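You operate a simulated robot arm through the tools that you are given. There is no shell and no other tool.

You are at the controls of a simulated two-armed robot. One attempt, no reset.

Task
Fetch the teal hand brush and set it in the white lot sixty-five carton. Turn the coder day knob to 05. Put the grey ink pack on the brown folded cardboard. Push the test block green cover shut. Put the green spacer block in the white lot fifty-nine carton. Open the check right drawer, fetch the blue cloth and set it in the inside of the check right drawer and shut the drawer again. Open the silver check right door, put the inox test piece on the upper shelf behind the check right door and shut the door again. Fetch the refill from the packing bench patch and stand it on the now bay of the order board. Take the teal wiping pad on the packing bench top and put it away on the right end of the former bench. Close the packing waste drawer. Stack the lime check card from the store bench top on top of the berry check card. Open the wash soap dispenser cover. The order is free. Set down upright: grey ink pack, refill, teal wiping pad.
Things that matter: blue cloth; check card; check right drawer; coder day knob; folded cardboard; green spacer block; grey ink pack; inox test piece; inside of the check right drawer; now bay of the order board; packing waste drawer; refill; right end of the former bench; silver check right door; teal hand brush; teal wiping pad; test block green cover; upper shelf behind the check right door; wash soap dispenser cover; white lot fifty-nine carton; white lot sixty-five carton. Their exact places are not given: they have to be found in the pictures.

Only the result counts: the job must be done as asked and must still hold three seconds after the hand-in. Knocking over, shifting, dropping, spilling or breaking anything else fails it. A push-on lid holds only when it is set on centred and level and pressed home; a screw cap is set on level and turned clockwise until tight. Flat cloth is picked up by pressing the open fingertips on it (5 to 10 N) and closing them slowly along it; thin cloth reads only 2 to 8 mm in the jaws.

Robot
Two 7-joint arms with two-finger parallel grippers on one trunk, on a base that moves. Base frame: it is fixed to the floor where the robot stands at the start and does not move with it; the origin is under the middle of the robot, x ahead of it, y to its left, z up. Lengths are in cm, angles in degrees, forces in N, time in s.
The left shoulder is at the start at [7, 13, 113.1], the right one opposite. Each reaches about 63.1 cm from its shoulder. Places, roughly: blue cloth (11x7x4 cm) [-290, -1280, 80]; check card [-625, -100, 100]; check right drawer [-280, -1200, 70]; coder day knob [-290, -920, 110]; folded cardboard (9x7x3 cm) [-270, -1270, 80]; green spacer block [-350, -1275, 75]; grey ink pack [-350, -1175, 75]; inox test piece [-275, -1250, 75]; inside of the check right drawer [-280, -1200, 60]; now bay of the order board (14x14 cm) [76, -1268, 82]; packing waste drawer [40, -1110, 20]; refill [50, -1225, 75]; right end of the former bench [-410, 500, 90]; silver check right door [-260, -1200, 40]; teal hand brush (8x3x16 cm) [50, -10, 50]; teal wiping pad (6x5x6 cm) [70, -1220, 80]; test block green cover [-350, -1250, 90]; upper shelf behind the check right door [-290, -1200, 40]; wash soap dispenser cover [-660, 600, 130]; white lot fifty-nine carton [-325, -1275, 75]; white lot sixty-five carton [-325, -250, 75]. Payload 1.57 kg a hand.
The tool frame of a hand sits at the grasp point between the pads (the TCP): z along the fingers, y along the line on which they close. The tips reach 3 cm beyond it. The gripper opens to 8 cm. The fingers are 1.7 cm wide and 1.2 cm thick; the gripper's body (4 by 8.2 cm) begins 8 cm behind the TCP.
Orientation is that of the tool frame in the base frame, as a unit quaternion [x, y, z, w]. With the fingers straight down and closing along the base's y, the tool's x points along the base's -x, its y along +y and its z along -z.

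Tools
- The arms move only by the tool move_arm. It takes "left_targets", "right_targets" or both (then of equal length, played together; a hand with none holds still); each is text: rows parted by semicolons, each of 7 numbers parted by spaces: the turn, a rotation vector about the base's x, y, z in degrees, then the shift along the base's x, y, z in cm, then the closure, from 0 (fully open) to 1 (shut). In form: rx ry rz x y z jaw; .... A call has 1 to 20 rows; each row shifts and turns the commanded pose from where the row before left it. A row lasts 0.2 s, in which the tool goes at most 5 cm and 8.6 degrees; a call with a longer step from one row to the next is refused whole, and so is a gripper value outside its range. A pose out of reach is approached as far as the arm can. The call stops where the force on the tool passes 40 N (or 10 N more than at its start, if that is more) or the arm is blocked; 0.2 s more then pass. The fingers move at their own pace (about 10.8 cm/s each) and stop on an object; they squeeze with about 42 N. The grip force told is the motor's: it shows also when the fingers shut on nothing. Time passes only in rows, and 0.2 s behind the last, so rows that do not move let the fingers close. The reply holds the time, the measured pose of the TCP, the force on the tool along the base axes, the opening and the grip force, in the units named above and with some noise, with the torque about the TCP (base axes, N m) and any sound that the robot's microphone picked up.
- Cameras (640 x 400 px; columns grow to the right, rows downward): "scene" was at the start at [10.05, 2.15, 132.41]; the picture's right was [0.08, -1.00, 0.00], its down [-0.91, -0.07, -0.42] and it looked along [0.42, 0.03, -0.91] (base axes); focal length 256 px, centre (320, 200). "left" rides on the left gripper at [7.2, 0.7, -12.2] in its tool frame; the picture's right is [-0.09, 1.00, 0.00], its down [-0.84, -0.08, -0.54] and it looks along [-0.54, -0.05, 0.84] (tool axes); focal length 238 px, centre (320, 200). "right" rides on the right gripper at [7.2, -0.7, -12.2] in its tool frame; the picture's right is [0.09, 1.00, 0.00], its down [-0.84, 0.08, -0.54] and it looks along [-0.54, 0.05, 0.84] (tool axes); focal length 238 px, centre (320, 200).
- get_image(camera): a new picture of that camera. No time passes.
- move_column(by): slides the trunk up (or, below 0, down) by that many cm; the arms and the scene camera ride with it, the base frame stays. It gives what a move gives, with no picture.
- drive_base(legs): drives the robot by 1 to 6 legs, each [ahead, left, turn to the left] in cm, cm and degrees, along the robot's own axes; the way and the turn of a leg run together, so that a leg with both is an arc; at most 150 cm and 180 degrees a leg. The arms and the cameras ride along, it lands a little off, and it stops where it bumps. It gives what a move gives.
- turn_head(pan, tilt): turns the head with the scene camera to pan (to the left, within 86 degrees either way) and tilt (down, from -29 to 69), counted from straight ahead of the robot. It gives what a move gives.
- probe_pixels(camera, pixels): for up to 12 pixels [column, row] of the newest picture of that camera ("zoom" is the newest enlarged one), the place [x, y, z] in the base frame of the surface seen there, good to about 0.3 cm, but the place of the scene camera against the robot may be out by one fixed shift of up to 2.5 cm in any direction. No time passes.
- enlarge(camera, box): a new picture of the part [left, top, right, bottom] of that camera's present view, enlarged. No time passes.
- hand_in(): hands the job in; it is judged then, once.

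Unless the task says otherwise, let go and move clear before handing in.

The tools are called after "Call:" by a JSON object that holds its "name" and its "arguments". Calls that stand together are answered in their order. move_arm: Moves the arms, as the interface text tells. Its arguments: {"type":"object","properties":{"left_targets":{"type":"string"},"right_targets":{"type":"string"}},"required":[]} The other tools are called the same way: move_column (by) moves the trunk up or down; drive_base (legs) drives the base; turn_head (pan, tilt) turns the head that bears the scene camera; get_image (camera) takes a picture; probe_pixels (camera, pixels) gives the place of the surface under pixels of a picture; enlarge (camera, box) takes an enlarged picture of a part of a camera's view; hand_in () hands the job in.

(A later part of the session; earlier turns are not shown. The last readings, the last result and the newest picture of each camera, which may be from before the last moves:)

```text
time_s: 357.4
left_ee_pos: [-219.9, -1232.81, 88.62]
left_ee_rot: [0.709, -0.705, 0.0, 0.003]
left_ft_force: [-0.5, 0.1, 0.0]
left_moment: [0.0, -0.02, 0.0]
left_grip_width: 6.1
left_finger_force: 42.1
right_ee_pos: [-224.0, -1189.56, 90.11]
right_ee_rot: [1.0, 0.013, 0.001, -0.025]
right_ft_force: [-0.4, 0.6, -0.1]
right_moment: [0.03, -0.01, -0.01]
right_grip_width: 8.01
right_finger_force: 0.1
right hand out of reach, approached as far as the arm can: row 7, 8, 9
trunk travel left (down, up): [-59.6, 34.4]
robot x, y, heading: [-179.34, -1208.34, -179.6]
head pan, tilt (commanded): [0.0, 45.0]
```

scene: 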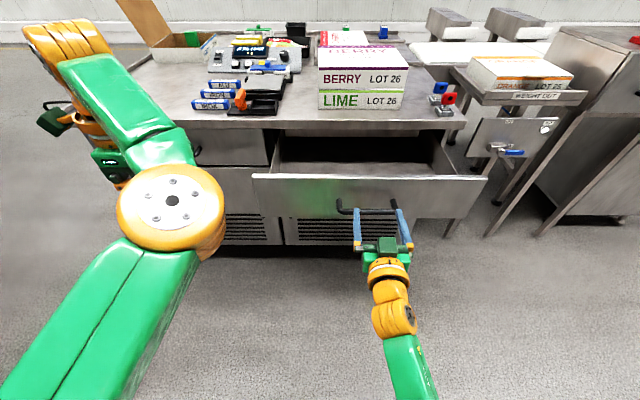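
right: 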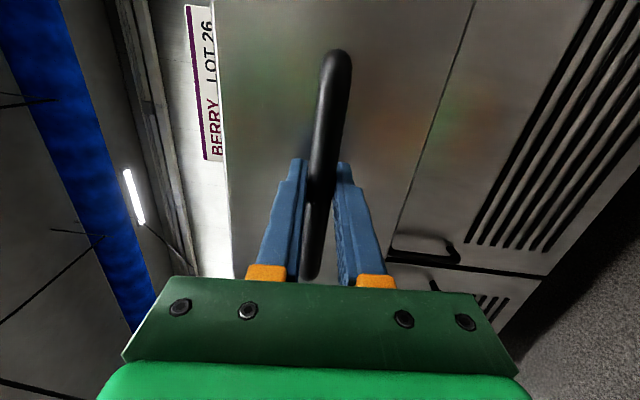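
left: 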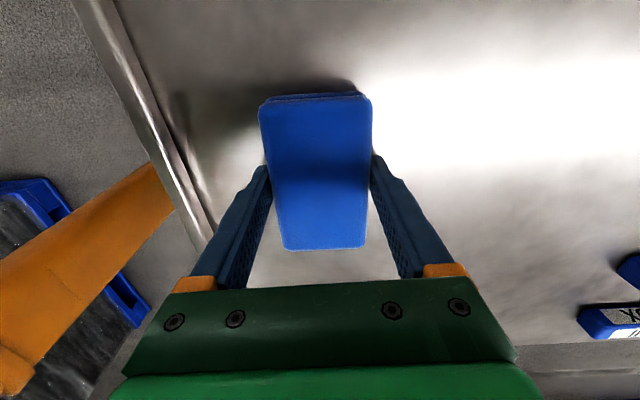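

Both hands are above the drawer's height. I'll drive ahead 29 cm and move the cloth hand sideways over the drawer.

Call:
{"name": "drive_base", "arguments": {"legs": [[29, 0, 0]]}}

Call:
{"name": "get_image", "arguments": {"camera": "left"}}

Call:
{"name": "get_image", "arguments": {"camera": "scene"}}

```text
time_s: 359.4
left_ee_pos: [-248.59, -1232.82, 88.71]
left_ee_rot: [0.709, -0.705, 0.001, 0.004]
left_ft_force: [-0.5, 1.1, -0.9]
left_moment: [-0.03, -0.02, 0.01]
left_grip_width: 6.09
left_finger_force: 41.9
right_ee_pos: [-252.83, -1189.6, 90.0]
right_ee_rot: [1.0, 0.013, 0.0, -0.026]
right_ft_force: [0.0, -0.3, 0.1]
right_moment: [0.03, 0.02, -0.01]
right_grip_width: 8.0
right_finger_force: 0.0
trunk travel left (down, up): [-59.6, 34.4]
robot x, y, heading: [-207.74, -1208.42, -179.8]
head pan, tilt (commanded): [0.0, 45.0]
```

```text
taken
```

left: 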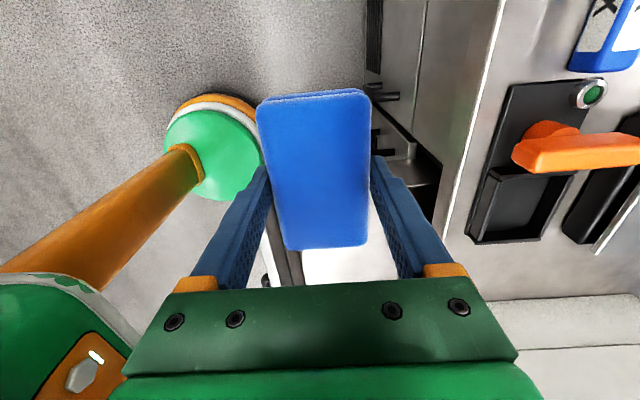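

```text
taken
```

scene: 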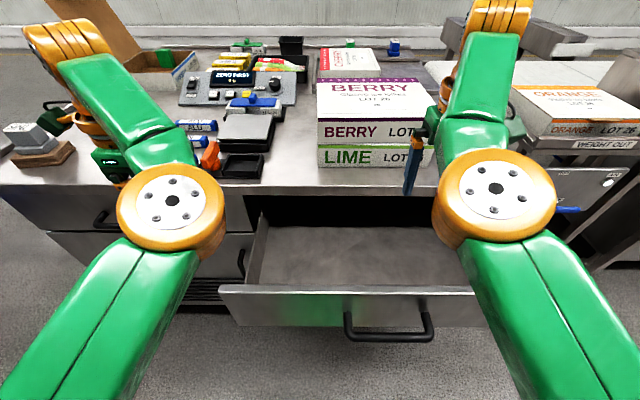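

I'll slide the cloth hand 21 cm toward the drawer and move the right hand a bit further right to keep clearance.

Call:
{"name": "move_arm", "arguments": {"left_targets": "0 0 0 -0.2 3 0 1; 0 0 0 -0.2 3 0 1; 0 0 0 -0.2 3 0 1; 0 0 0 -0.2 3 0 1; 0 0 0 -0.2 3 0 1; 0 0 0 -0.2 3 0 1; 0 0 0 0 3 0 1; 0 0 0 0 0 0 1", "right_targets": "0 0 0 0 1 0 0; 0 0 0 0 1 0 0; 0 0 0 0 1 0 0; 0 0 0 0 1 0 0; 0 0 0 0 1 0 0; 0 0 0 0 0 0 0; 0 0 0 0 0 0 0; 0 0 0 0 0 0 0"}}

Call:
{"name": "get_image", "arguments": {"camera": "left"}}

Call:
{"name": "get_image", "arguments": {"camera": "scene"}}

```text
time_s: 361.2
left_ee_pos: [-248.68, -1232.47, 88.62]
left_ee_rot: [0.709, -0.705, 0.0, 0.002]
left_ft_force: [-0.2, -0.3, 0.2]
left_moment: [0.01, 0.02, -0.02]
left_grip_width: 6.12
left_finger_force: 41.8
left hand out of reach, approached as far as the arm can: row 1, 2, 3, 4, 5, 6, 7
right_ee_pos: [-252.81, -1184.7, 90.01]
right_ee_rot: [1.0, 0.012, -0.001, -0.025]
right_ft_force: [-0.3, 0.8, 0.1]
right_moment: [-0.04, -0.03, -0.02]
right_grip_width: 8.0
right_finger_force: 0.0
trunk travel left (down, up): [-59.6, 34.4]
robot x, y, heading: [-207.97, -1208.32, -179.5]
head pan, tilt (commanded): [0.0, 45.0]
```

```text
taken
```

left: 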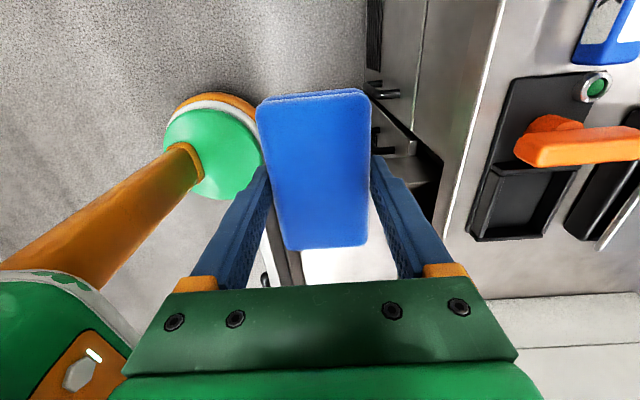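

```text
taken
```

scene: 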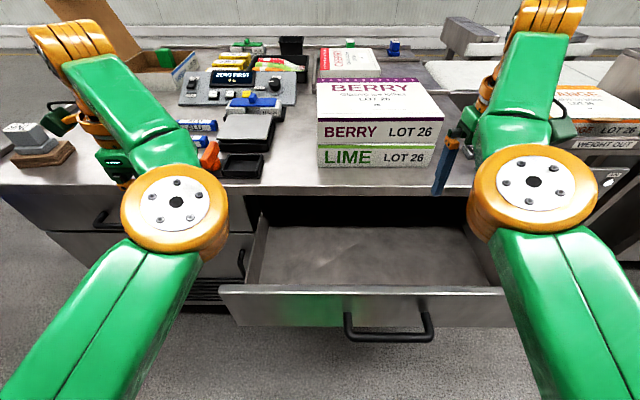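

The yawed left hand couldn't move inward (wrist limit). I'll turn it back to neutral while moving inward, which also lays the cloth lengthwise along x.

Call:
{"name": "move_arm", "arguments": {"left_targets": "0 0 8.2 -0.1 1.8 0 1; 0 0 8.2 -0.1 1.8 0 1; 0 0 8.2 -0.1 1.8 0 1; 0 0 8.2 -0.1 1.8 0 1; 0 0 8.2 -0.1 1.8 0 1; 0 0 8.2 -0.1 1.8 0 1; 0 0 8.2 -0.1 1.8 0 1; 0 0 8.2 -0.1 1.8 0 1; 0 0 8.2 -0.1 1.8 0 1; 0 0 8.2 -0.1 1.8 0 1; 0 0 8 0 1.8 0 1; 0 0 0 0 0 0 1"}}

Call:
{"name": "get_image", "arguments": {"camera": "left"}}

```text
time_s: 363.8
left_ee_pos: [-252.56, -1214.87, 88.73]
left_ee_rot: [1.0, 0.004, 0.002, 0.001]
left_ft_force: [-0.3, -0.5, -0.5]
left_moment: [0.02, -0.01, -0.01]
left_grip_width: 6.09
left_finger_force: 42.4
left hand out of reach, approached as far as the arm can: row 1, 5, 6, 11
right_ee_pos: [-252.73, -1184.6, 90.04]
right_ee_rot: [1.0, 0.013, 0.0, -0.025]
right_ft_force: [-0.1, -0.1, 0.5]
right_moment: [-0.01, -0.01, 0.01]
right_grip_width: 8.01
right_finger_force: 0.0
trunk travel left (down, up): [-59.6, 34.4]
robot x, y, heading: [-207.91, -1208.76, -179.5]
head pan, tilt (commanded): [0.0, 45.0]
```

```text
taken
```

left: 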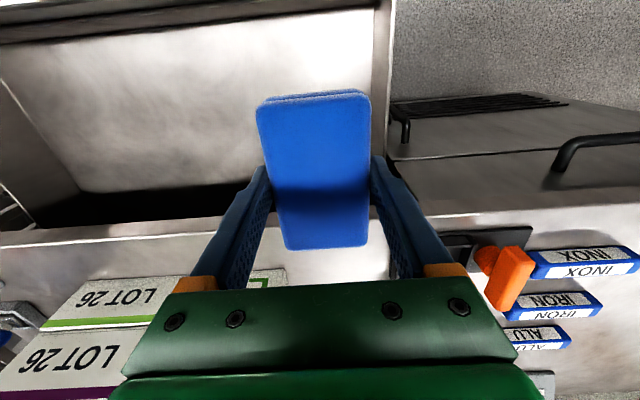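

The cloth hangs above the open drawer, aligned with it. I'll shift it slightly inward and lower it by 18 cm first.

Call:
{"name": "move_arm", "arguments": {"left_targets": "0 0 0 0.8 1.5 0 1; 0 0 0 0.7 1.5 -2 1; 0 0 0 0 0 -3 1; 0 0 0 0 0 -3 1; 0 0 0 0 0 -3 1; 0 0 0 0 0 -3 1; 0 0 0 0 0 -3 1; 0 0 0 0 0 0 1"}}

Call:
{"name": "get_image", "arguments": {"camera": "left"}}

```text
time_s: 365.6
left_ee_pos: [-253.29, -1210.97, 72.24]
left_ee_rot: [1.0, 0.003, 0.004, 0.002]
left_ft_force: [0.4, 1.1, -0.3]
left_moment: [-0.01, -0.01, -0.01]
left_grip_width: 6.12
left_finger_force: 42.1
left hand out of reach, approached as far as the arm can: row 2, 3, 4, 5
right_ee_pos: [-252.79, -1184.62, 90.02]
right_ee_rot: [1.0, 0.012, 0.0, -0.026]
right_ft_force: [-0.2, 0.7, -0.5]
right_moment: [0.03, 0.02, 0.02]
right_grip_width: 8.01
right_finger_force: 0.1
trunk travel left (down, up): [-59.6, 34.4]
robot x, y, heading: [-207.5, -1208.54, -179.5]
head pan, tilt (commanded): [0.0, 45.0]
```

```text
taken
```

left: 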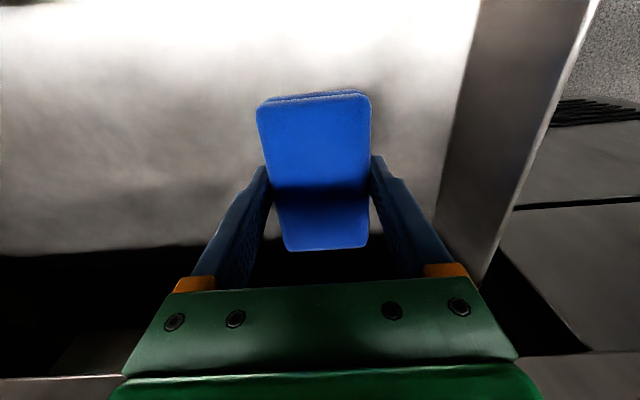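

The cloth is inside the drawer at z 72. I'll go down the remaining 5 cm, feeling for contact.

Call:
{"name": "move_arm", "arguments": {"left_targets": "0 0 0 0 0 -2 1; 0 0 0 0 0 -2 1; 0 0 0 0 0 -0.6 1; 0 0 0 0 0 -0.4 1; 0 0 0 0 0 0 1"}}

```text
time_s: 366.8
left_ee_pos: [-252.99, -1211.18, 67.37]
left_ee_rot: [1.0, 0.003, 0.003, 0.002]
left_ft_force: [-1.3, 0.0, -0.3]
left_moment: [0.02, -0.04, -0.06]
left_grip_width: 6.09
left_finger_force: 41.7
left hand out of reach, approached as far as the arm can: row 3
right_ee_pos: [-252.82, -1184.59, 90.05]
right_ee_rot: [1.0, 0.013, -0.001, -0.025]
right_ft_force: [-0.3, -0.3, 0.1]
right_moment: [0.0, -0.01, -0.01]
right_grip_width: 7.99
right_finger_force: 0.1
trunk travel left (down, up): [-59.6, 34.4]
robot x, y, heading: [-207.7, -1208.25, -179.5]
head pan, tilt (commanded): [0.0, 45.0]
```

It's nearly touching. I'll lower 0.3 cm more, open, and lift out.

Call:
{"name": "move_arm", "arguments": {"left_targets": "0 0 0 0 0 -0.3 1; 0 0 0 0 0 0 0.2; 0 0 0 0 0 0 0.1; 0 0 0 0 0 0 0; 0 0 0 0 0 0 0; 0 0 0 0 0 3 0; 0 0 0 0 0 3 0; 0 0 0 0 0 3 0; 0 0 0 0 0 3 0; 0 0 0 0 0 3 0; 0 0 0 0 0 3 0; 0 0 0 0 0 2 0; 0 0 0 0 0 0 0"}}

Call:
{"name": "get_image", "arguments": {"camera": "left"}}

Call:
{"name": "get_image", "arguments": {"camera": "scene"}}

```text
time_s: 369.6
left_ee_pos: [-251.86, -1211.52, 86.76]
left_ee_rot: [1.0, 0.003, 0.002, 0.002]
left_ft_force: [0.8, -0.5, -0.1]
left_moment: [-0.02, 0.01, -0.01]
left_grip_width: 7.99
left_finger_force: 0.0
left hand out of reach, approached as far as the arm can: row 7, 10, 11, 12
right_ee_pos: [-252.9, -1184.66, 90.02]
right_ee_rot: [1.0, 0.012, -0.001, -0.025]
right_ft_force: [-0.3, -0.1, -0.3]
right_moment: [0.02, 0.03, 0.0]
right_grip_width: 7.99
right_finger_force: 0.1
trunk travel left (down, up): [-59.6, 34.4]
robot x, y, heading: [-208.03, -1208.47, -179.4]
head pan, tilt (commanded): [0.0, 45.0]
```

```text
taken
```

left: 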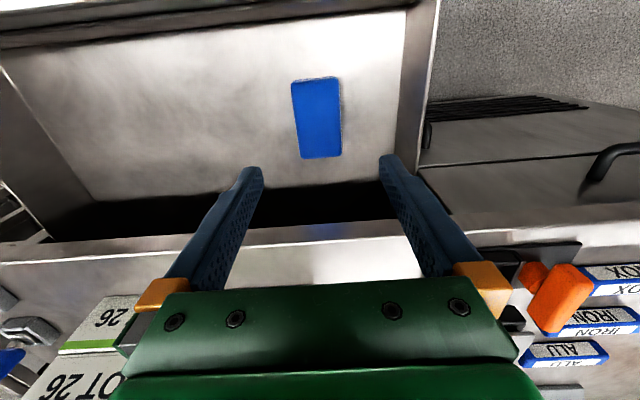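

```text
taken
```

scene: 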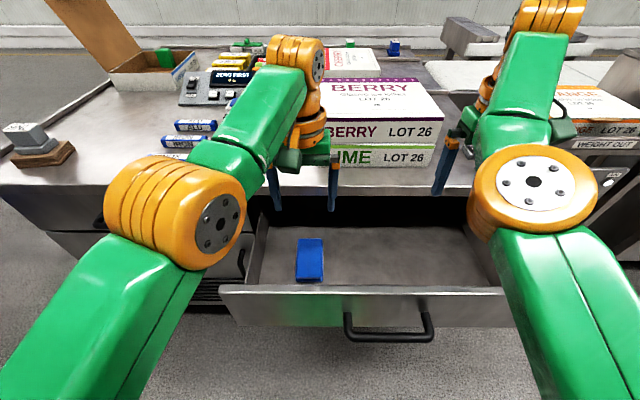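

The cloth lies in the drawer. Now to shut it: I'll back off 30 cm, close both jaws, pitch both hands forward about 33°, and lower the trunk so the fingertips meet the front panel on both sides of the bar.

Call:
{"name": "drive_base", "arguments": {"legs": [[-30, 0, 0]]}}

Call:
{"name": "move_arm", "arguments": {"left_targets": "0 8.2 0 -0.5 0 -0.5 1; 0 8.2 0 -0.5 0 -0.5 1; 0 8.2 0 -0.5 0 -0.5 1; 0 8.2 0 -0.5 0 -0.5 1; 0 0 0 0 0 0 1", "right_targets": "0 8.2 0 -0.5 0 -0.5 1; 0 8.2 0 -0.5 0 -0.5 1; 0 8.2 0 -0.5 0 -0.5 1; 0 8.2 0 -0.5 0 -0.5 1; 0 0 0 0 0 0 1"}}

Call:
{"name": "move_column", "arguments": {"by": -13}}

Call:
{"name": "get_image", "arguments": {"camera": "scene"}}

```text
time_s: 371.6
left_ee_pos: [-222.07, -1211.21, 86.74]
left_ee_rot: [1.0, 0.002, 0.003, 0.002]
left_ft_force: [0.3, 0.2, 0.0]
left_moment: [-0.02, -0.03, 0.01]
left_grip_width: 8.01
left_finger_force: 0.1
right_ee_pos: [-222.93, -1184.26, 90.05]
right_ee_rot: [1.0, 0.01, -0.001, -0.025]
right_ft_force: [0.5, -0.2, -0.4]
right_moment: [-0.02, 0.0, 0.0]
right_grip_width: 7.98
right_finger_force: 0.1
trunk travel left (down, up): [-59.6, 34.4]
robot x, y, heading: [-177.65, -1208.35, -179.4]
head pan, tilt (commanded): [0.0, 45.0]
```

```text
time_s: 372.8
left_ee_pos: [-230.72, -1209.44, 87.56]
left_ee_rot: [0.975, 0.0, -0.222, 0.001]
left_ft_force: [0.4, 0.4, -0.9]
left_moment: [0.0, 0.0, 0.02]
left_grip_width: 0.0
left_finger_force: 21.4
left hand out of reach, approached as far as the arm can: row 1, 2, 3, 4
right_ee_pos: [-224.88, -1184.41, 88.0]
right_ee_rot: [0.958, 0.005, -0.284, -0.027]
right_ft_force: [-0.2, 0.3, 0.5]
right_moment: [0.01, -0.01, -0.02]
right_grip_width: 0.0
right_finger_force: 21.3
trunk travel left (down, up): [-59.6, 34.4]
robot x, y, heading: [-177.8, -1208.09, -179.7]
head pan, tilt (commanded): [0.0, 45.0]
```

```text
time_s: 374.4
left_ee_pos: [-230.74, -1209.32, 74.48]
left_ee_rot: [0.975, -0.001, -0.224, 0.001]
left_ft_force: [-0.2, 0.2, 0.0]
left_moment: [-0.02, 0.0, -0.02]
left_grip_width: 0.0
left_finger_force: 21.3
right_ee_pos: [-224.96, -1184.33, 75.05]
right_ee_rot: [0.959, 0.004, -0.283, -0.027]
right_ft_force: [-0.2, 0.0, 0.2]
right_moment: [0.0, -0.02, 0.01]
right_grip_width: 0.0
right_finger_force: 21.1
trunk travel left (down, up): [-46.6, 47.4]
robot x, y, heading: [-178.0, -1208.06, -179.8]
head pan, tilt (commanded): [0.0, 45.0]
```

```text
taken
```

scene: 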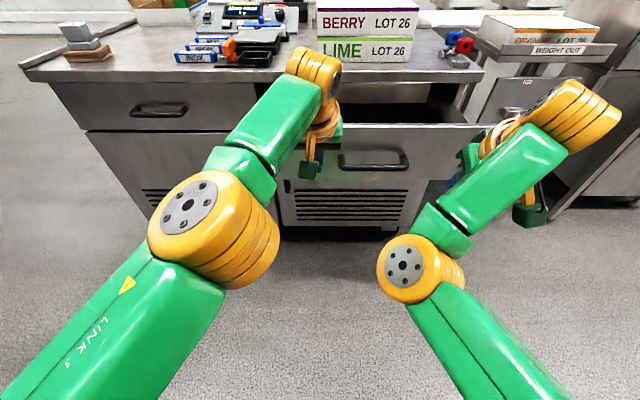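

The left tips (-232) lead the right tips (-226.6). I'll advance the right hand 5.4 cm so both meet the panel together.

Call:
{"name": "move_arm", "arguments": {"right_targets": "0 0 0 -2.7 0 0 1; 0 0 0 -2.7 0 0 1; 0 0 0 0 0 0 1"}}

Call:
{"name": "drive_base", "arguments": {"legs": [[6, 0, 0]]}}

Call:
{"name": "get_image", "arguments": {"camera": "left"}}

Call:
{"name": "get_image", "arguments": {"camera": "right"}}

```text
time_s: 375.2
left_ee_pos: [-230.75, -1209.34, 74.54]
left_ee_rot: [0.975, -0.001, -0.222, 0.002]
left_ft_force: [-0.2, 0.2, 0.9]
left_moment: [-0.03, 0.01, -0.01]
left_grip_width: 0.01
left_finger_force: 21.5
right_ee_pos: [-230.37, -1184.29, 75.03]
right_ee_rot: [0.959, 0.004, -0.282, -0.027]
right_ft_force: [-0.2, -0.2, 0.0]
right_moment: [-0.02, -0.01, -0.01]
right_grip_width: 0.0
right_finger_force: 21.3
trunk travel left (down, up): [-46.6, 47.4]
robot x, y, heading: [-177.79, -1208.3, -179.7]
head pan, tilt (commanded): [0.0, 45.0]
```

```text
time_s: 376.2
left_ee_pos: [-236.97, -1209.41, 74.37]
left_ee_rot: [0.975, -0.001, -0.222, 0.002]
left_ft_force: [0.2, 0.3, 0.3]
left_moment: [0.01, -0.01, 0.01]
left_grip_width: 0.0
left_finger_force: 21.3
right_ee_pos: [-236.54, -1184.31, 75.01]
right_ee_rot: [0.959, 0.003, -0.282, -0.027]
right_ft_force: [-0.2, 0.1, -0.8]
right_moment: [-0.03, -0.01, -0.03]
right_grip_width: 0.0
right_finger_force: 21.5
trunk travel left (down, up): [-46.6, 47.4]
robot x, y, heading: [-184.05, -1208.53, -180.0]
head pan, tilt (commanded): [0.0, 45.0]
```

```text
taken
```

left: 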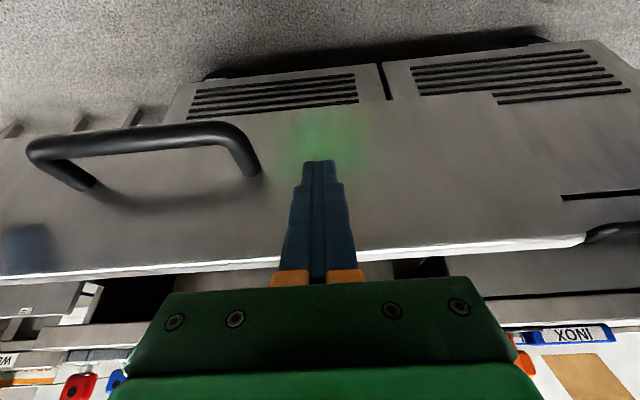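

```text
taken
```

right: 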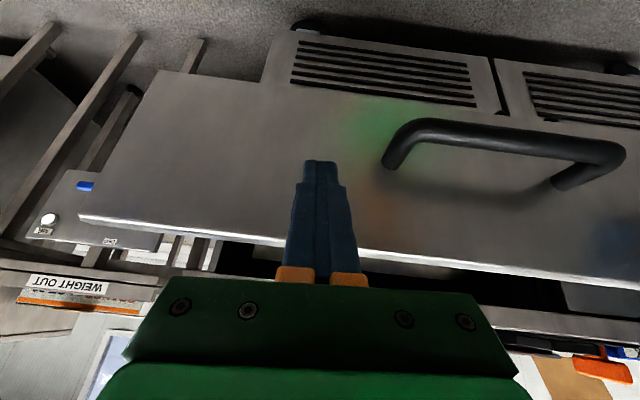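

Both fingertip pairs face the panel clear of the bar. I'll push by driving ahead 22 cm, leaving the last couple of centimetres for the arms.

Call:
{"name": "drive_base", "arguments": {"legs": [[21, 0, 0]]}}

Call:
{"name": "get_image", "arguments": {"camera": "left"}}

```text
time_s: 377.8
left_ee_pos: [-257.86, -1209.43, 74.46]
left_ee_rot: [0.975, -0.001, -0.223, 0.001]
left_ft_force: [0.7, -0.5, -0.1]
left_moment: [-0.05, -0.01, -0.02]
left_grip_width: 0.02
left_finger_force: 21.1
right_ee_pos: [-257.41, -1184.4, 75.13]
right_ee_rot: [0.959, 0.003, -0.283, -0.027]
right_ft_force: [-0.7, 0.0, -0.4]
right_moment: [-0.02, -0.06, -0.01]
right_grip_width: 0.0
right_finger_force: 21.5
trunk travel left (down, up): [-46.6, 47.4]
robot x, y, heading: [-204.9, -1208.67, -180.0]
head pan, tilt (commanded): [0.0, 45.0]
```

```text
taken
```

left: 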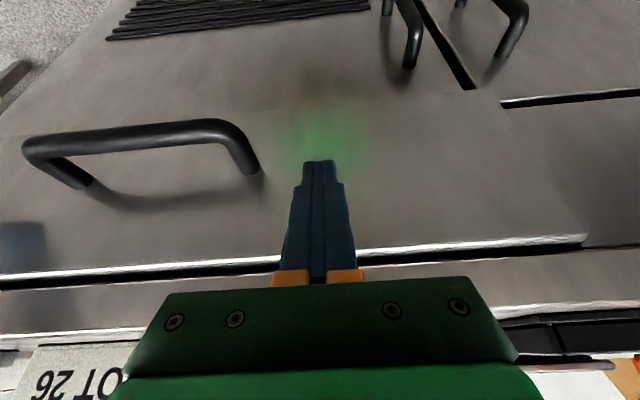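

The drawer is almost shut. I'll push the rest with both arms in small steps until the force rises.

Call:
{"name": "move_arm", "arguments": {"left_targets": "0 0 0 -1 0 0 1; 0 0 0 -1 0 0 1; 0 0 0 -0.7 0 0 1; 0 0 0 -0.5 0 0 1; 0 0 0 -0.5 0 0 1; 0 0 0 -0.5 0 0 1; 0 0 0 0 0 0 1", "right_targets": "0 0 0 -1 0 0 1; 0 0 0 -1 0 0 1; 0 0 0 -0.7 0 0 1; 0 0 0 -0.5 0 0 1; 0 0 0 -0.5 0 0 1; 0 0 0 -0.5 0 0 1; 0 0 0 0 0 0 1"}}

Call:
{"name": "get_image", "arguments": {"camera": "left"}}

```text
time_s: 379.2
left_ee_pos: [-258.22, -1210.47, 73.95]
left_ee_rot: [0.974, -0.003, -0.225, 0.0]
left_ft_force: [0.3, 0.8, 0.6]
left_moment: [0.01, 0.03, -0.01]
left_grip_width: 0.01
left_finger_force: 20.7
left hand out of reach, approached as far as the arm can: row 1, 2, 3, 4, 5, 6
right_ee_pos: [-260.71, -1184.37, 75.01]
right_ee_rot: [0.961, 0.002, -0.277, -0.027]
right_ft_force: [15.8, -0.6, 2.7]
right_moment: [0.08, -0.27, 0.06]
right_grip_width: 0.04
right_finger_force: 20.9
trunk travel left (down, up): [-46.6, 47.4]
robot x, y, heading: [-204.63, -1208.53, -179.7]
head pan, tilt (commanded): [0.0, 45.0]
stopped in row 6 (right hand): the force on the tool passed its limit at 45 N (the readings are from after the stop); the commanded pose is now the measured one
```

```text
taken
```

left: 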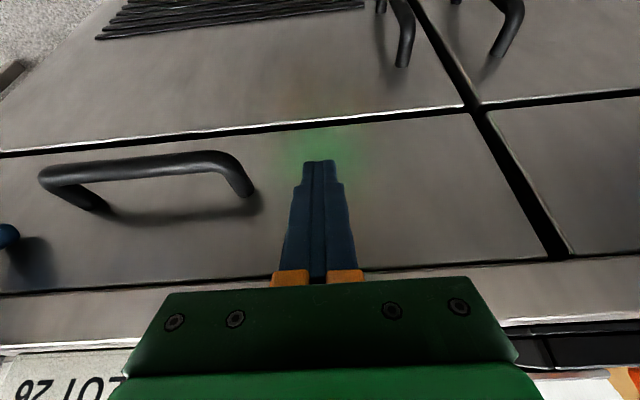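

The right hand met a hard stop (45 N) and the panel looks flush with its neighbour. I'll confirm with probes on both panels.

Call:
{"name": "probe_pixels", "arguments": {"camera": "left", "pixels": [[430, 180], [590, 180], [300, 230], [440, 60], [560, 60], [150, 165]]}}

Call:
{"name": "drive_base", "arguments": {"legs": [[-25, 0, 0]]}}

Call:
{"name": "get_image", "arguments": {"camera": "scene"}}

```text
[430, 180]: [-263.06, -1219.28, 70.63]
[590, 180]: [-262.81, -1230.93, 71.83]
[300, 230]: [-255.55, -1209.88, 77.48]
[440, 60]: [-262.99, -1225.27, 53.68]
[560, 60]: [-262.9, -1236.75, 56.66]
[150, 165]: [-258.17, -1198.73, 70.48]
```

```text
time_s: 381.1
left_ee_pos: [-233.16, -1210.56, 73.55]
left_ee_rot: [0.975, -0.001, -0.222, 0.001]
left_ft_force: [0.5, -0.1, 0.1]
left_moment: [-0.01, 0.03, 0.01]
left_grip_width: 0.0
left_finger_force: 21.6
right_ee_pos: [-235.9, -1184.28, 74.66]
right_ee_rot: [0.961, 0.003, -0.276, -0.026]
right_ft_force: [-0.6, 0.3, -0.2]
right_moment: [-0.01, -0.03, -0.03]
right_grip_width: 0.0
right_finger_force: 21.3
trunk travel left (down, up): [-46.6, 47.4]
robot x, y, heading: [-179.43, -1208.3, -179.9]
head pan, tilt (commanded): [0.0, 45.0]
```

```text
taken
```

scene: 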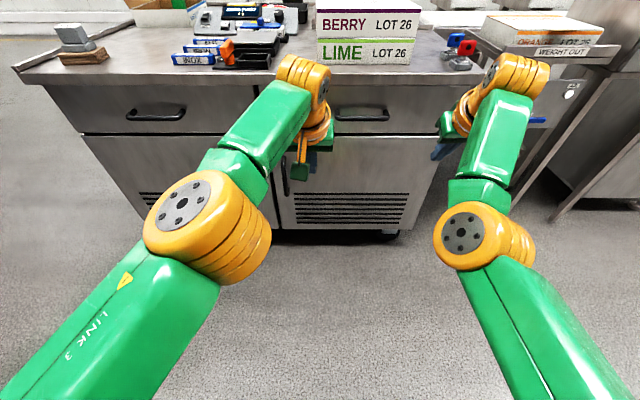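

The panel reads x -263.06 against -262.8 for its neighbour, so the drawer is shut. Next is the right door. I'll lower the trunk 20 cm, park the left hand upright at its side, and pitch the right hand to horizontal for the vertical door bar.

Call:
{"name": "move_column", "arguments": {"by": -20}}

Call:
{"name": "move_arm", "arguments": {"left_targets": "0 -3.7 0 1.5 -2.2 0.3 1; 0 -3.7 0 1.5 -2.2 0.3 1; 0 -3.7 0 1.5 -2.2 0.3 1; 0 -3.7 0 1.5 -2.2 0.3 1; 0 -3.7 0 1.5 -2.2 0.3 1; 0 -3.7 0 1.5 -2.2 0.3 0.5; 0 -3.7 0 1.5 -2.2 0 0; 0 0 0 0 0 0 0; 0 0 0 0 0 0 0", "right_targets": "0 8.3 0 0 -1.2 -1.2 1; 0 8.3 0 0 -1.2 -1.2 1; 0 8.3 0 0 -1.2 -1.2 0.5; 0 8.3 0 0 -1.2 -1.2 0; 0 8.3 0 0 -1.2 -1.2 0; 0 8.3 0 0 -1.2 -1.2 0; 0 8 0 0 -1.2 -1.2 0; 0 0 0 0 0 0 0; 0 0 0 0 0 0 0"}}

Call:
{"name": "drive_base", "arguments": {"legs": [[0, 28, 0]]}}

Call:
{"name": "get_image", "arguments": {"camera": "right"}}

Call:
{"name": "get_image", "arguments": {"camera": "scene"}}

```text
time_s: 383.2
left_ee_pos: [-233.42, -1210.52, 53.59]
left_ee_rot: [0.975, 0.0, -0.222, 0.002]
left_ft_force: [-0.6, 0.5, 0.7]
left_moment: [0.0, -0.01, -0.02]
left_grip_width: 0.0
left_finger_force: 21.1
right_ee_pos: [-235.88, -1184.4, 54.55]
right_ee_rot: [0.961, 0.003, -0.275, -0.027]
right_ft_force: [0.3, -0.1, -0.1]
right_moment: [-0.05, 0.01, 0.03]
right_grip_width: 0.03
right_finger_force: 21.4
trunk travel left (down, up): [-26.6, 67.4]
robot x, y, heading: [-179.56, -1208.37, -180.0]
head pan, tilt (commanded): [0.0, 45.0]
```

```text
time_s: 385.2
left_ee_pos: [-225.83, -1225.2, 56.29]
left_ee_rot: [1.0, -0.001, 0.003, 0.001]
left_ft_force: [0.8, -0.4, 0.0]
left_moment: [0.0, -0.01, -0.04]
left_grip_width: 8.0
left_finger_force: 0.2
left hand out of reach, approached as far as the arm can: row 1, 2, 3, 4, 5, 7
right_ee_pos: [-236.41, -1191.64, 47.26]
right_ee_rot: [-0.701, 0.007, 0.712, 0.039]
right_ft_force: [0.3, 0.1, 0.4]
right_moment: [-0.02, 0.0, 0.03]
right_grip_width: 7.99
right_finger_force: 0.0
trunk travel left (down, up): [-26.6, 67.4]
robot x, y, heading: [-179.7, -1208.33, -179.7]
head pan, tilt (commanded): [0.0, 45.0]
```

```text
time_s: 387.2
left_ee_pos: [-225.81, -1253.19, 56.29]
left_ee_rot: [1.0, -0.002, 0.002, 0.001]
left_ft_force: [-0.1, 0.2, -0.4]
left_moment: [-0.01, -0.02, 0.01]
left_grip_width: 7.98
left_finger_force: 0.1
right_ee_pos: [-236.04, -1219.84, 46.44]
right_ee_rot: [-0.706, 0.002, 0.707, 0.039]
right_ft_force: [-0.2, 0.6, -0.7]
right_moment: [0.0, -0.02, 0.01]
right_grip_width: 7.98
right_finger_force: 0.0
trunk travel left (down, up): [-26.6, 67.4]
robot x, y, heading: [-179.37, -1236.35, -179.8]
head pan, tilt (commanded): [0.0, 45.0]
```

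```text
taken
```

right: 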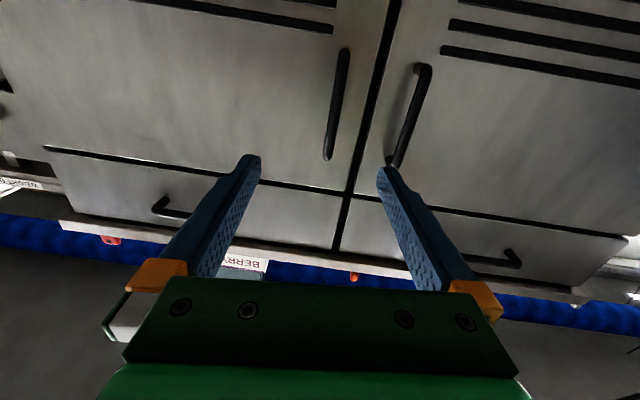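

```text
taken
```

scene: 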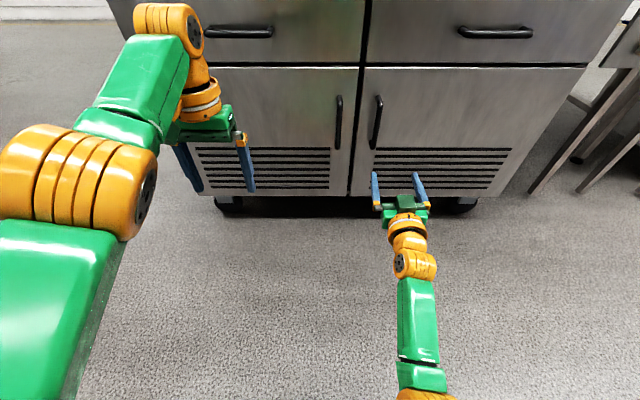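

In the right picture (upside down, +y to the left) the right door's bar is at (338,105). I'll probe it.

Call:
{"name": "probe_pixels", "arguments": {"camera": "right", "pixels": [[345, 55], [340, 90], [334, 125], [328, 155], [338, 105], [300, 100], [390, 60], [320, 180], [360, 160], [60, 155], [200, 60]]}}

Call:
{"name": "probe_pixels", "arguments": {"camera": "scene", "pixels": [[378, 100], [376, 125], [374, 145], [588, 68], [530, 120], [520, 195], [350, 195], [362, 70], [360, 120], [370, 65]]}}

```text
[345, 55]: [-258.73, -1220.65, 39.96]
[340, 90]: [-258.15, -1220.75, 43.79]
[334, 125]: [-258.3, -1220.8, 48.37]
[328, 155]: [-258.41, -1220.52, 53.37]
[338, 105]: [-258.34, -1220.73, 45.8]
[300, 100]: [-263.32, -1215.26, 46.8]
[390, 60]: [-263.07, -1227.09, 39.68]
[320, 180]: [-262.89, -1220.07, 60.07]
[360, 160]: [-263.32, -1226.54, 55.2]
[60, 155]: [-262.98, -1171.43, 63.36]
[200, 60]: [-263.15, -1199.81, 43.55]
```

```text
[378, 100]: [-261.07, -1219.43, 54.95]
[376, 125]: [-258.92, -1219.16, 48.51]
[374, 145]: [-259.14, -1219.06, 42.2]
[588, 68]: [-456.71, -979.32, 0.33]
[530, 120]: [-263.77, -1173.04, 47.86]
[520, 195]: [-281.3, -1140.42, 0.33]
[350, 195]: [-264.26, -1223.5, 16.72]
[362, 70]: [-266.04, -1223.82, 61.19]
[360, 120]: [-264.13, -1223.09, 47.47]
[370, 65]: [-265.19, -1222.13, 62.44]
```

The door bar is at x -258.3, y -1220.7, z 39.5–54. I'll align y and drive ahead 22.5 cm so the open fingers straddle it.

Call:
{"name": "move_arm", "arguments": {"right_targets": "0 0 0 0 -0.9 0.4 0; 0 0 0 0 0 0 0"}}

Call:
{"name": "drive_base", "arguments": {"legs": [[22.5, 0, 0]]}}

Call:
{"name": "get_image", "arguments": {"camera": "right"}}

```text
time_s: 387.8
left_ee_pos: [-225.86, -1253.03, 56.18]
left_ee_rot: [1.0, -0.002, 0.003, 0.001]
left_ft_force: [-0.7, 0.6, -0.2]
left_moment: [-0.01, -0.03, 0.0]
left_grip_width: 7.99
left_finger_force: 0.0
right_ee_pos: [-235.87, -1219.47, 46.74]
right_ee_rot: [-0.705, -0.007, 0.706, 0.057]
right_ft_force: [-0.4, 0.1, -0.7]
right_moment: [0.03, 0.0, -0.02]
right_grip_width: 8.01
right_finger_force: 0.0
trunk travel left (down, up): [-26.6, 67.4]
robot x, y, heading: [-179.35, -1236.56, -179.7]
head pan, tilt (commanded): [0.0, 45.0]
```

```text
time_s: 389.5
left_ee_pos: [-248.37, -1253.37, 56.24]
left_ee_rot: [1.0, 0.0, 0.004, 0.001]
left_ft_force: [0.4, -0.6, -0.1]
left_moment: [0.01, 0.04, 0.03]
left_grip_width: 8.02
left_finger_force: 0.0
right_ee_pos: [-258.55, -1219.5, 46.92]
right_ee_rot: [-0.705, -0.007, 0.707, 0.057]
right_ft_force: [-0.8, -0.3, -0.6]
right_moment: [0.0, 0.05, 0.03]
right_grip_width: 8.0
right_finger_force: 0.1
trunk travel left (down, up): [-26.6, 67.4]
robot x, y, heading: [-201.93, -1236.3, -179.6]
head pan, tilt (commanded): [0.0, 45.0]
```

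```text
taken
```

right: 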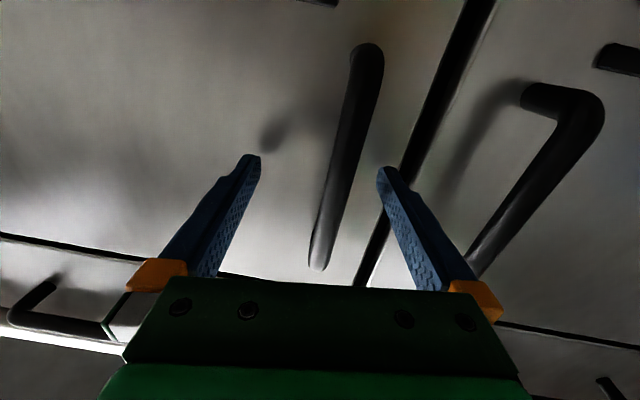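

The bar sits between the fingers but about 1.2 cm toward the -y one. I'll shift the hand -1.2 in y, then close.

Call:
{"name": "move_arm", "arguments": {"right_targets": "0 0 0 0 -0.6 0 0; 0 0 0 0 -0.6 0 0; 0 0 0 0 0 0 0.3; 0 0 0 0 0 0 0.6; 0 0 0 0 0 0 1; 0 0 0 0 0 0 1; 0 0 0 0 0 0 1"}}

Call:
{"name": "get_image", "arguments": {"camera": "right"}}

```text
time_s: 390.8
left_ee_pos: [-248.12, -1254.13, 56.1]
left_ee_rot: [1.0, 0.005, 0.003, -0.002]
left_ft_force: [-0.5, -0.2, 0.0]
left_moment: [-0.01, 0.0, 0.01]
left_grip_width: 7.97
left_finger_force: 0.1
right_ee_pos: [-258.8, -1220.72, 46.92]
right_ee_rot: [-0.704, -0.027, 0.706, 0.071]
right_ft_force: [6.6, -32.9, -5.7]
right_moment: [-0.67, -0.86, 0.13]
right_grip_width: 1.8
right_finger_force: 32.6
trunk travel left (down, up): [-26.6, 67.4]
robot x, y, heading: [-201.64, -1236.56, -178.8]
head pan, tilt (commanded): [0.0, 45.0]
stopped in row 6 (right hand): the force on the tool passed its limit at 46 N (the readings are from after the stop); the commanded pose is now the measured one
```

```text
taken
```

right: 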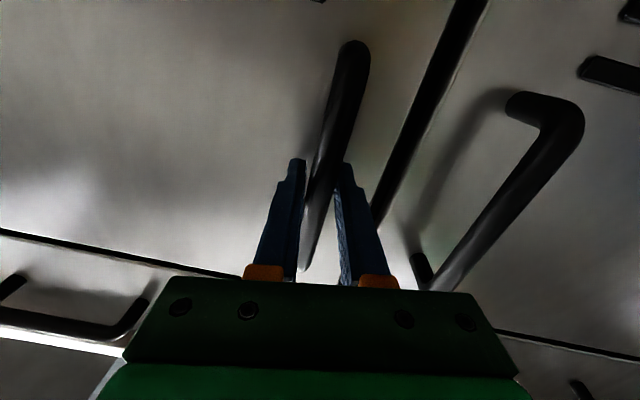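

The bar is gripped (1.8 cm). The hinge is about 50 cm to +y, so I'll pull along an arc: back 17 cm with 3 cm to the right.

Call:
{"name": "drive_base", "arguments": {"legs": [[-17, -3.5, 0]]}}

Call:
{"name": "get_image", "arguments": {"camera": "scene"}}

```text
time_s: 391.6
left_ee_pos: [-246.6, -1253.87, 56.21]
left_ee_rot: [1.0, 0.007, 0.004, 0.0]
left_ft_force: [-0.3, 0.1, 0.1]
left_moment: [0.0, 0.05, -0.03]
left_grip_width: 7.99
left_finger_force: 0.1
right_ee_pos: [-257.51, -1220.56, 46.93]
right_ee_rot: [-0.703, -0.028, 0.707, 0.068]
right_ft_force: [-0.6, -6.6, -3.2]
right_moment: [-0.62, -0.02, 0.09]
right_grip_width: 1.78
right_finger_force: 32.4
trunk travel left (down, up): [-26.6, 67.4]
robot x, y, heading: [-200.65, -1236.6, -178.9]
head pan, tilt (commanded): [0.0, 45.0]
stopped in leg 1: the force on the tool passed its limit at 47 N (the readings are from after the stop); the commanded pose is now the measured one
```

```text
taken
```

scene: 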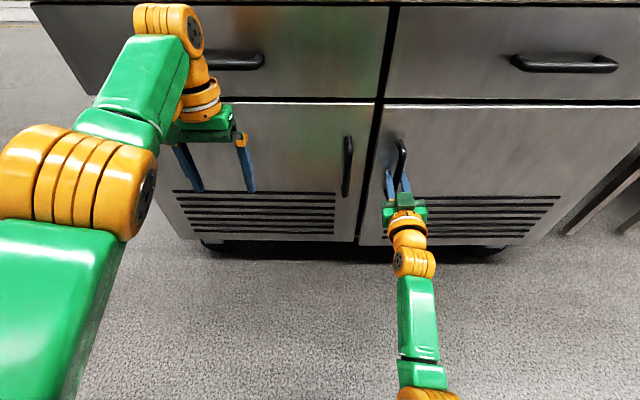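

The pull stopped at 47 N after about 1.3 cm, and the force has since relaxed. I'll try again gently with the arm.

Call:
{"name": "move_arm", "arguments": {"right_targets": "0 0 0 0.8 0 0 1; 0 0 0 0.8 0 0 1; 0 0 0 0.8 0.1 0 1; 0 0 0 0.8 0.1 0 1; 0 0 0 0 0 0 1"}}

```text
time_s: 392.8
left_ee_pos: [-246.6, -1253.66, 56.29]
left_ee_rot: [1.0, 0.005, 0.004, 0.001]
left_ft_force: [-0.4, 0.6, 0.3]
left_moment: [0.02, 0.01, -0.01]
left_grip_width: 8.01
left_finger_force: 0.1
right_ee_pos: [-254.07, -1220.02, 46.98]
right_ee_rot: [-0.702, -0.025, 0.708, 0.069]
right_ft_force: [-1.4, 8.6, 2.7]
right_moment: [-0.73, 0.01, -0.13]
right_grip_width: 1.82
right_finger_force: 32.6
trunk travel left (down, up): [-26.6, 67.4]
robot x, y, heading: [-200.2, -1236.04, -179.0]
head pan, tilt (commanded): [0.0, 45.0]
```

The door now moves freely (hand at x -254). I'll continue with the drive: back 13 cm, right 3 cm.

Call:
{"name": "drive_base", "arguments": {"legs": [[-13, -3, 0]]}}

Call:
{"name": "get_image", "arguments": {"camera": "scene"}}

```text
time_s: 394.1
left_ee_pos: [-235.27, -1250.56, 56.21]
left_ee_rot: [1.0, 0.004, 0.004, 0.001]
left_ft_force: [0.5, 0.8, -0.4]
left_moment: [0.03, 0.01, 0.02]
left_grip_width: 8.01
left_finger_force: 0.0
right_ee_pos: [-242.62, -1216.64, 46.87]
right_ee_rot: [-0.702, -0.023, 0.708, 0.073]
right_ft_force: [-0.9, 3.2, -2.1]
right_moment: [-0.73, 0.53, -0.1]
right_grip_width: 1.79
right_finger_force: 32.3
trunk travel left (down, up): [-26.6, 67.4]
robot x, y, heading: [-189.1, -1233.07, -179.4]
head pan, tilt (commanded): [0.0, 45.0]
stopped in leg 1: the force on the tool passed its limit at 45 N (the readings are from after the stop); the commanded pose is now the measured one
```

```text
taken
```

scene: 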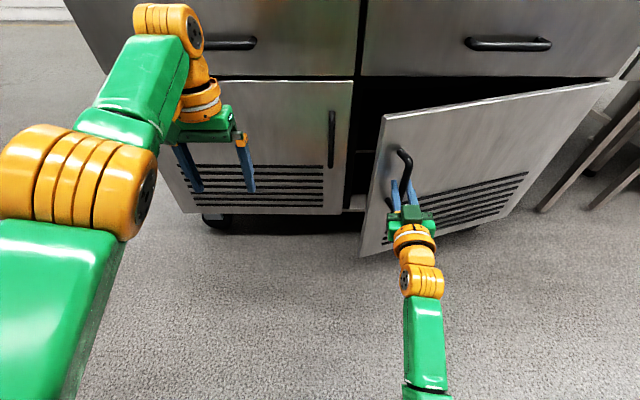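

The door is open about 19°. I'll continue along the arc in smaller legs: (back 5.7, right 3.2) then (back 5.6, right 4.1).

Call:
{"name": "drive_base", "arguments": {"legs": [[-5.7, -3.2, 0], [-5.6, -4.1, 0]]}}

Call:
{"name": "get_image", "arguments": {"camera": "scene"}}

```text
time_s: 395.7
left_ee_pos: [-223.84, -1243.3, 56.34]
left_ee_rot: [1.0, 0.005, 0.003, -0.001]
left_ft_force: [0.2, 0.2, -0.2]
left_moment: [-0.01, 0.03, 0.01]
left_grip_width: 7.97
left_finger_force: 0.2
right_ee_pos: [-231.5, -1209.34, 47.15]
right_ee_rot: [-0.701, -0.026, 0.709, 0.075]
right_ft_force: [21.6, -26.6, -6.0]
right_moment: [-0.63, 0.38, -0.08]
right_grip_width: 1.82
right_finger_force: 32.6
trunk travel left (down, up): [-26.6, 67.4]
robot x, y, heading: [-177.43, -1225.78, -179.1]
head pan, tilt (commanded): [0.0, 45.0]
```

```text
taken
```

scene: 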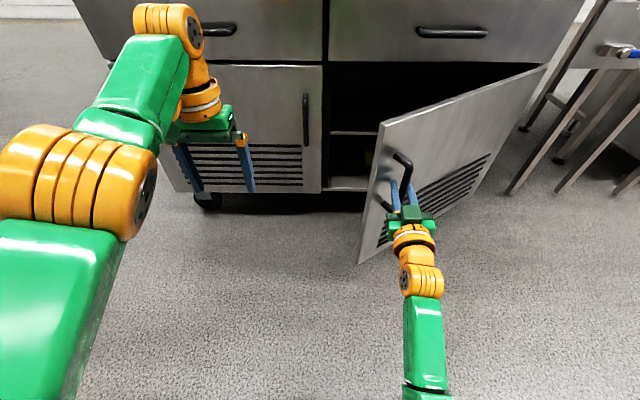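

The door is at about 35°, with a small radial force. I'll adjust the path slightly outward: (back 5.6, right 4.0), (back 5.2, right 4.6).

Call:
{"name": "drive_base", "arguments": {"legs": [[-5.6, -4.0, 0], [-5.2, -4.6, 0]]}}

Call:
{"name": "get_image", "arguments": {"camera": "scene"}}

```text
time_s: 397.3
left_ee_pos: [-213.38, -1234.41, 56.09]
left_ee_rot: [1.0, 0.004, 0.005, 0.001]
left_ft_force: [-1.1, 0.1, 0.5]
left_moment: [0.04, 0.03, 0.02]
left_grip_width: 7.99
left_finger_force: 0.1
right_ee_pos: [-221.02, -1200.38, 46.6]
right_ee_rot: [-0.704, -0.024, 0.706, 0.072]
right_ft_force: [-14.7, 11.3, -2.9]
right_moment: [-0.56, 0.25, -0.11]
right_grip_width: 1.76
right_finger_force: 33.0
trunk travel left (down, up): [-26.6, 67.4]
robot x, y, heading: [-167.24, -1217.33, -179.2]
head pan, tilt (commanded): [0.0, 45.0]
```

```text
taken
```

scene: 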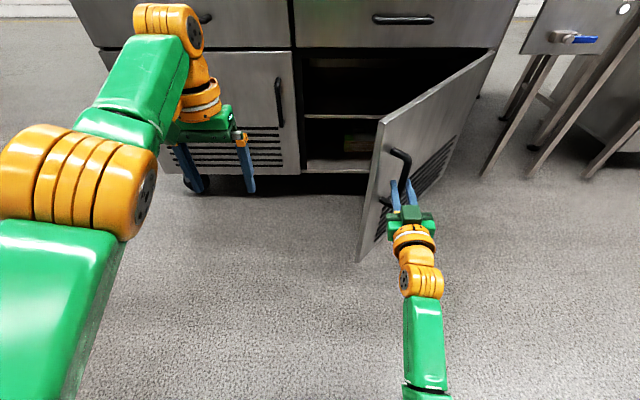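

Now about 50° open. I'll continue along the arc toward 70°.

Call:
{"name": "drive_base", "arguments": {"legs": [[-3, -4.6, 0], [-2.4, -5, 0], [-1.6, -4.4, 0], [-1.1, -4.3, 0]]}}

Call:
{"name": "get_image", "arguments": {"camera": "scene"}}

```text
time_s: 399.8
left_ee_pos: [-205.41, -1216.07, 56.37]
left_ee_rot: [1.0, 0.005, 0.003, 0.0]
left_ft_force: [0.5, 0.3, 0.3]
left_moment: [0.02, 0.02, 0.01]
left_grip_width: 7.99
left_finger_force: 0.1
right_ee_pos: [-212.87, -1182.03, 47.03]
right_ee_rot: [-0.701, -0.025, 0.709, 0.073]
right_ft_force: [15.1, -4.3, -0.7]
right_moment: [-0.53, 0.02, 0.0]
right_grip_width: 1.79
right_finger_force: 32.3
trunk travel left (down, up): [-26.6, 67.4]
robot x, y, heading: [-159.33, -1198.68, -179.2]
head pan, tilt (commanded): [0.0, 45.0]
```

```text
taken
```

scene: 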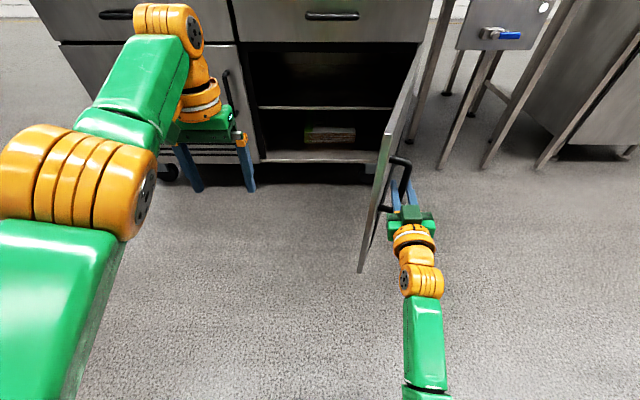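

The door is about 75° open and the cabinet's shelves are visible. I'll open the jaw only partway (to avoid pushing the door) and withdraw backward.

Call:
{"name": "move_arm", "arguments": {"right_targets": "0 0 0 0 0 0 0.6; 0 0 0 0 0 0 0.45; 0 0 0 0 0 0 0.45; 0 0 0 0 0 0 0.45"}}

Call:
{"name": "drive_base", "arguments": {"legs": [[-18, 0, 0]]}}

Call:
{"name": "get_image", "arguments": {"camera": "scene"}}

Call:
{"name": "enlarge", "arguments": {"camera": "scene", "box": [220, 0, 460, 180]}}

```text
time_s: 400.8
left_ee_pos: [-205.27, -1216.07, 56.35]
left_ee_rot: [1.0, 0.004, 0.004, 0.0]
left_ft_force: [-0.5, -0.1, -0.3]
left_moment: [0.01, 0.01, 0.03]
left_grip_width: 8.0
left_finger_force: 0.1
right_ee_pos: [-212.94, -1182.04, 46.9]
right_ee_rot: [-0.702, -0.024, 0.708, 0.074]
right_ft_force: [-0.6, -0.3, -0.8]
right_moment: [0.01, 0.02, 0.02]
right_grip_width: 4.43
right_finger_force: 0.0
trunk travel left (down, up): [-26.6, 67.4]
robot x, y, heading: [-158.9, -1198.68, -179.0]
head pan, tilt (commanded): [0.0, 45.0]
```

```text
time_s: 402.3
left_ee_pos: [-187.32, -1215.83, 56.3]
left_ee_rot: [1.0, 0.005, 0.004, -0.001]
left_ft_force: [0.2, -0.3, 0.1]
left_moment: [-0.02, 0.0, -0.04]
left_grip_width: 8.02
left_finger_force: 0.0
right_ee_pos: [-194.93, -1181.8, 47.08]
right_ee_rot: [-0.702, -0.025, 0.708, 0.073]
right_ft_force: [0.3, 0.4, 0.1]
right_moment: [0.0, 0.02, -0.01]
right_grip_width: 4.41
right_finger_force: 0.0
trunk travel left (down, up): [-26.6, 67.4]
robot x, y, heading: [-141.29, -1198.41, -179.2]
head pan, tilt (commanded): [0.0, 45.0]
```

```text
taken
```

scene: 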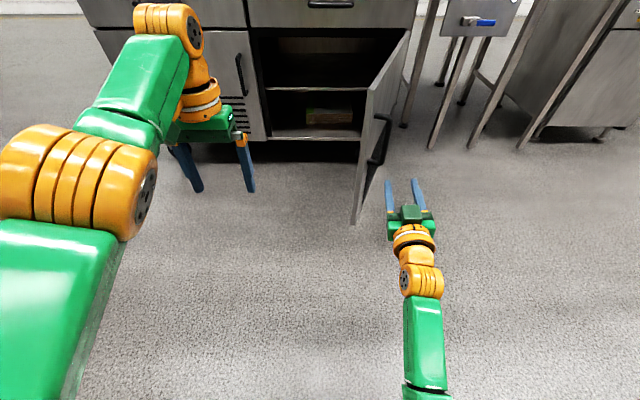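

```text
2.22 times, centred on (340, 90) of scene
```

zoom: 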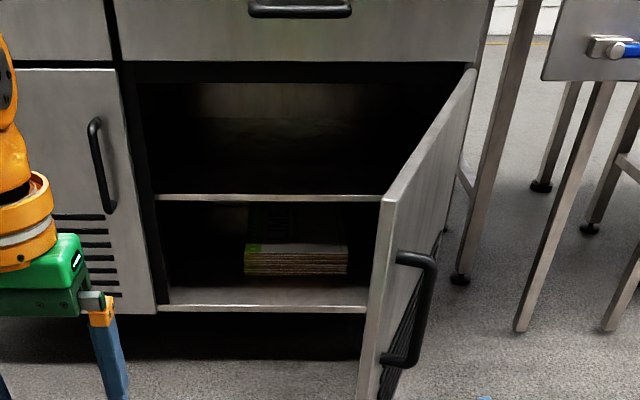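

The upper shelf's front edge is at about (313,89). I'll probe the cabinet geometry and the door's position.

Call:
{"name": "probe_pixels", "arguments": {"camera": "scene", "pixels": [[313, 88], [290, 86], [340, 86], [313, 78], [313, 70], [313, 60], [290, 45], [330, 40], [280, 88], [370, 90], [355, 220], [315, 132]]}}

Call:
{"name": "probe_pixels", "arguments": {"camera": "scene", "pixels": [[400, 50], [375, 90], [365, 130], [360, 180], [300, 20], [300, 28], [278, 36], [270, 32], [310, 108]]}}

```text
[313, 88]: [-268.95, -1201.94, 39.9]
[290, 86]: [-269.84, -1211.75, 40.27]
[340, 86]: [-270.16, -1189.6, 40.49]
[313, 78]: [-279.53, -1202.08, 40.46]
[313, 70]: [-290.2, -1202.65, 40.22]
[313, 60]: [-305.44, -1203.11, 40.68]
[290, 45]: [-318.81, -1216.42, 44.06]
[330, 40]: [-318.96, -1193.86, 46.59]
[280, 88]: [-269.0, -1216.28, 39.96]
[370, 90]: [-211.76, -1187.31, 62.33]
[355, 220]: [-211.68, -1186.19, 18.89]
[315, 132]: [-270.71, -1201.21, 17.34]
```

```text
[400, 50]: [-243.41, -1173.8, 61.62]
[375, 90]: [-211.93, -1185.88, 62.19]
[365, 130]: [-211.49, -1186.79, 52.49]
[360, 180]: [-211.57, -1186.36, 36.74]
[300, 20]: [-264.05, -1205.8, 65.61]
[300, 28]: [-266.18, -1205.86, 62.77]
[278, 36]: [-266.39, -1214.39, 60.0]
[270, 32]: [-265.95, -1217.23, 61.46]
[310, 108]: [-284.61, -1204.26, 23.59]
```

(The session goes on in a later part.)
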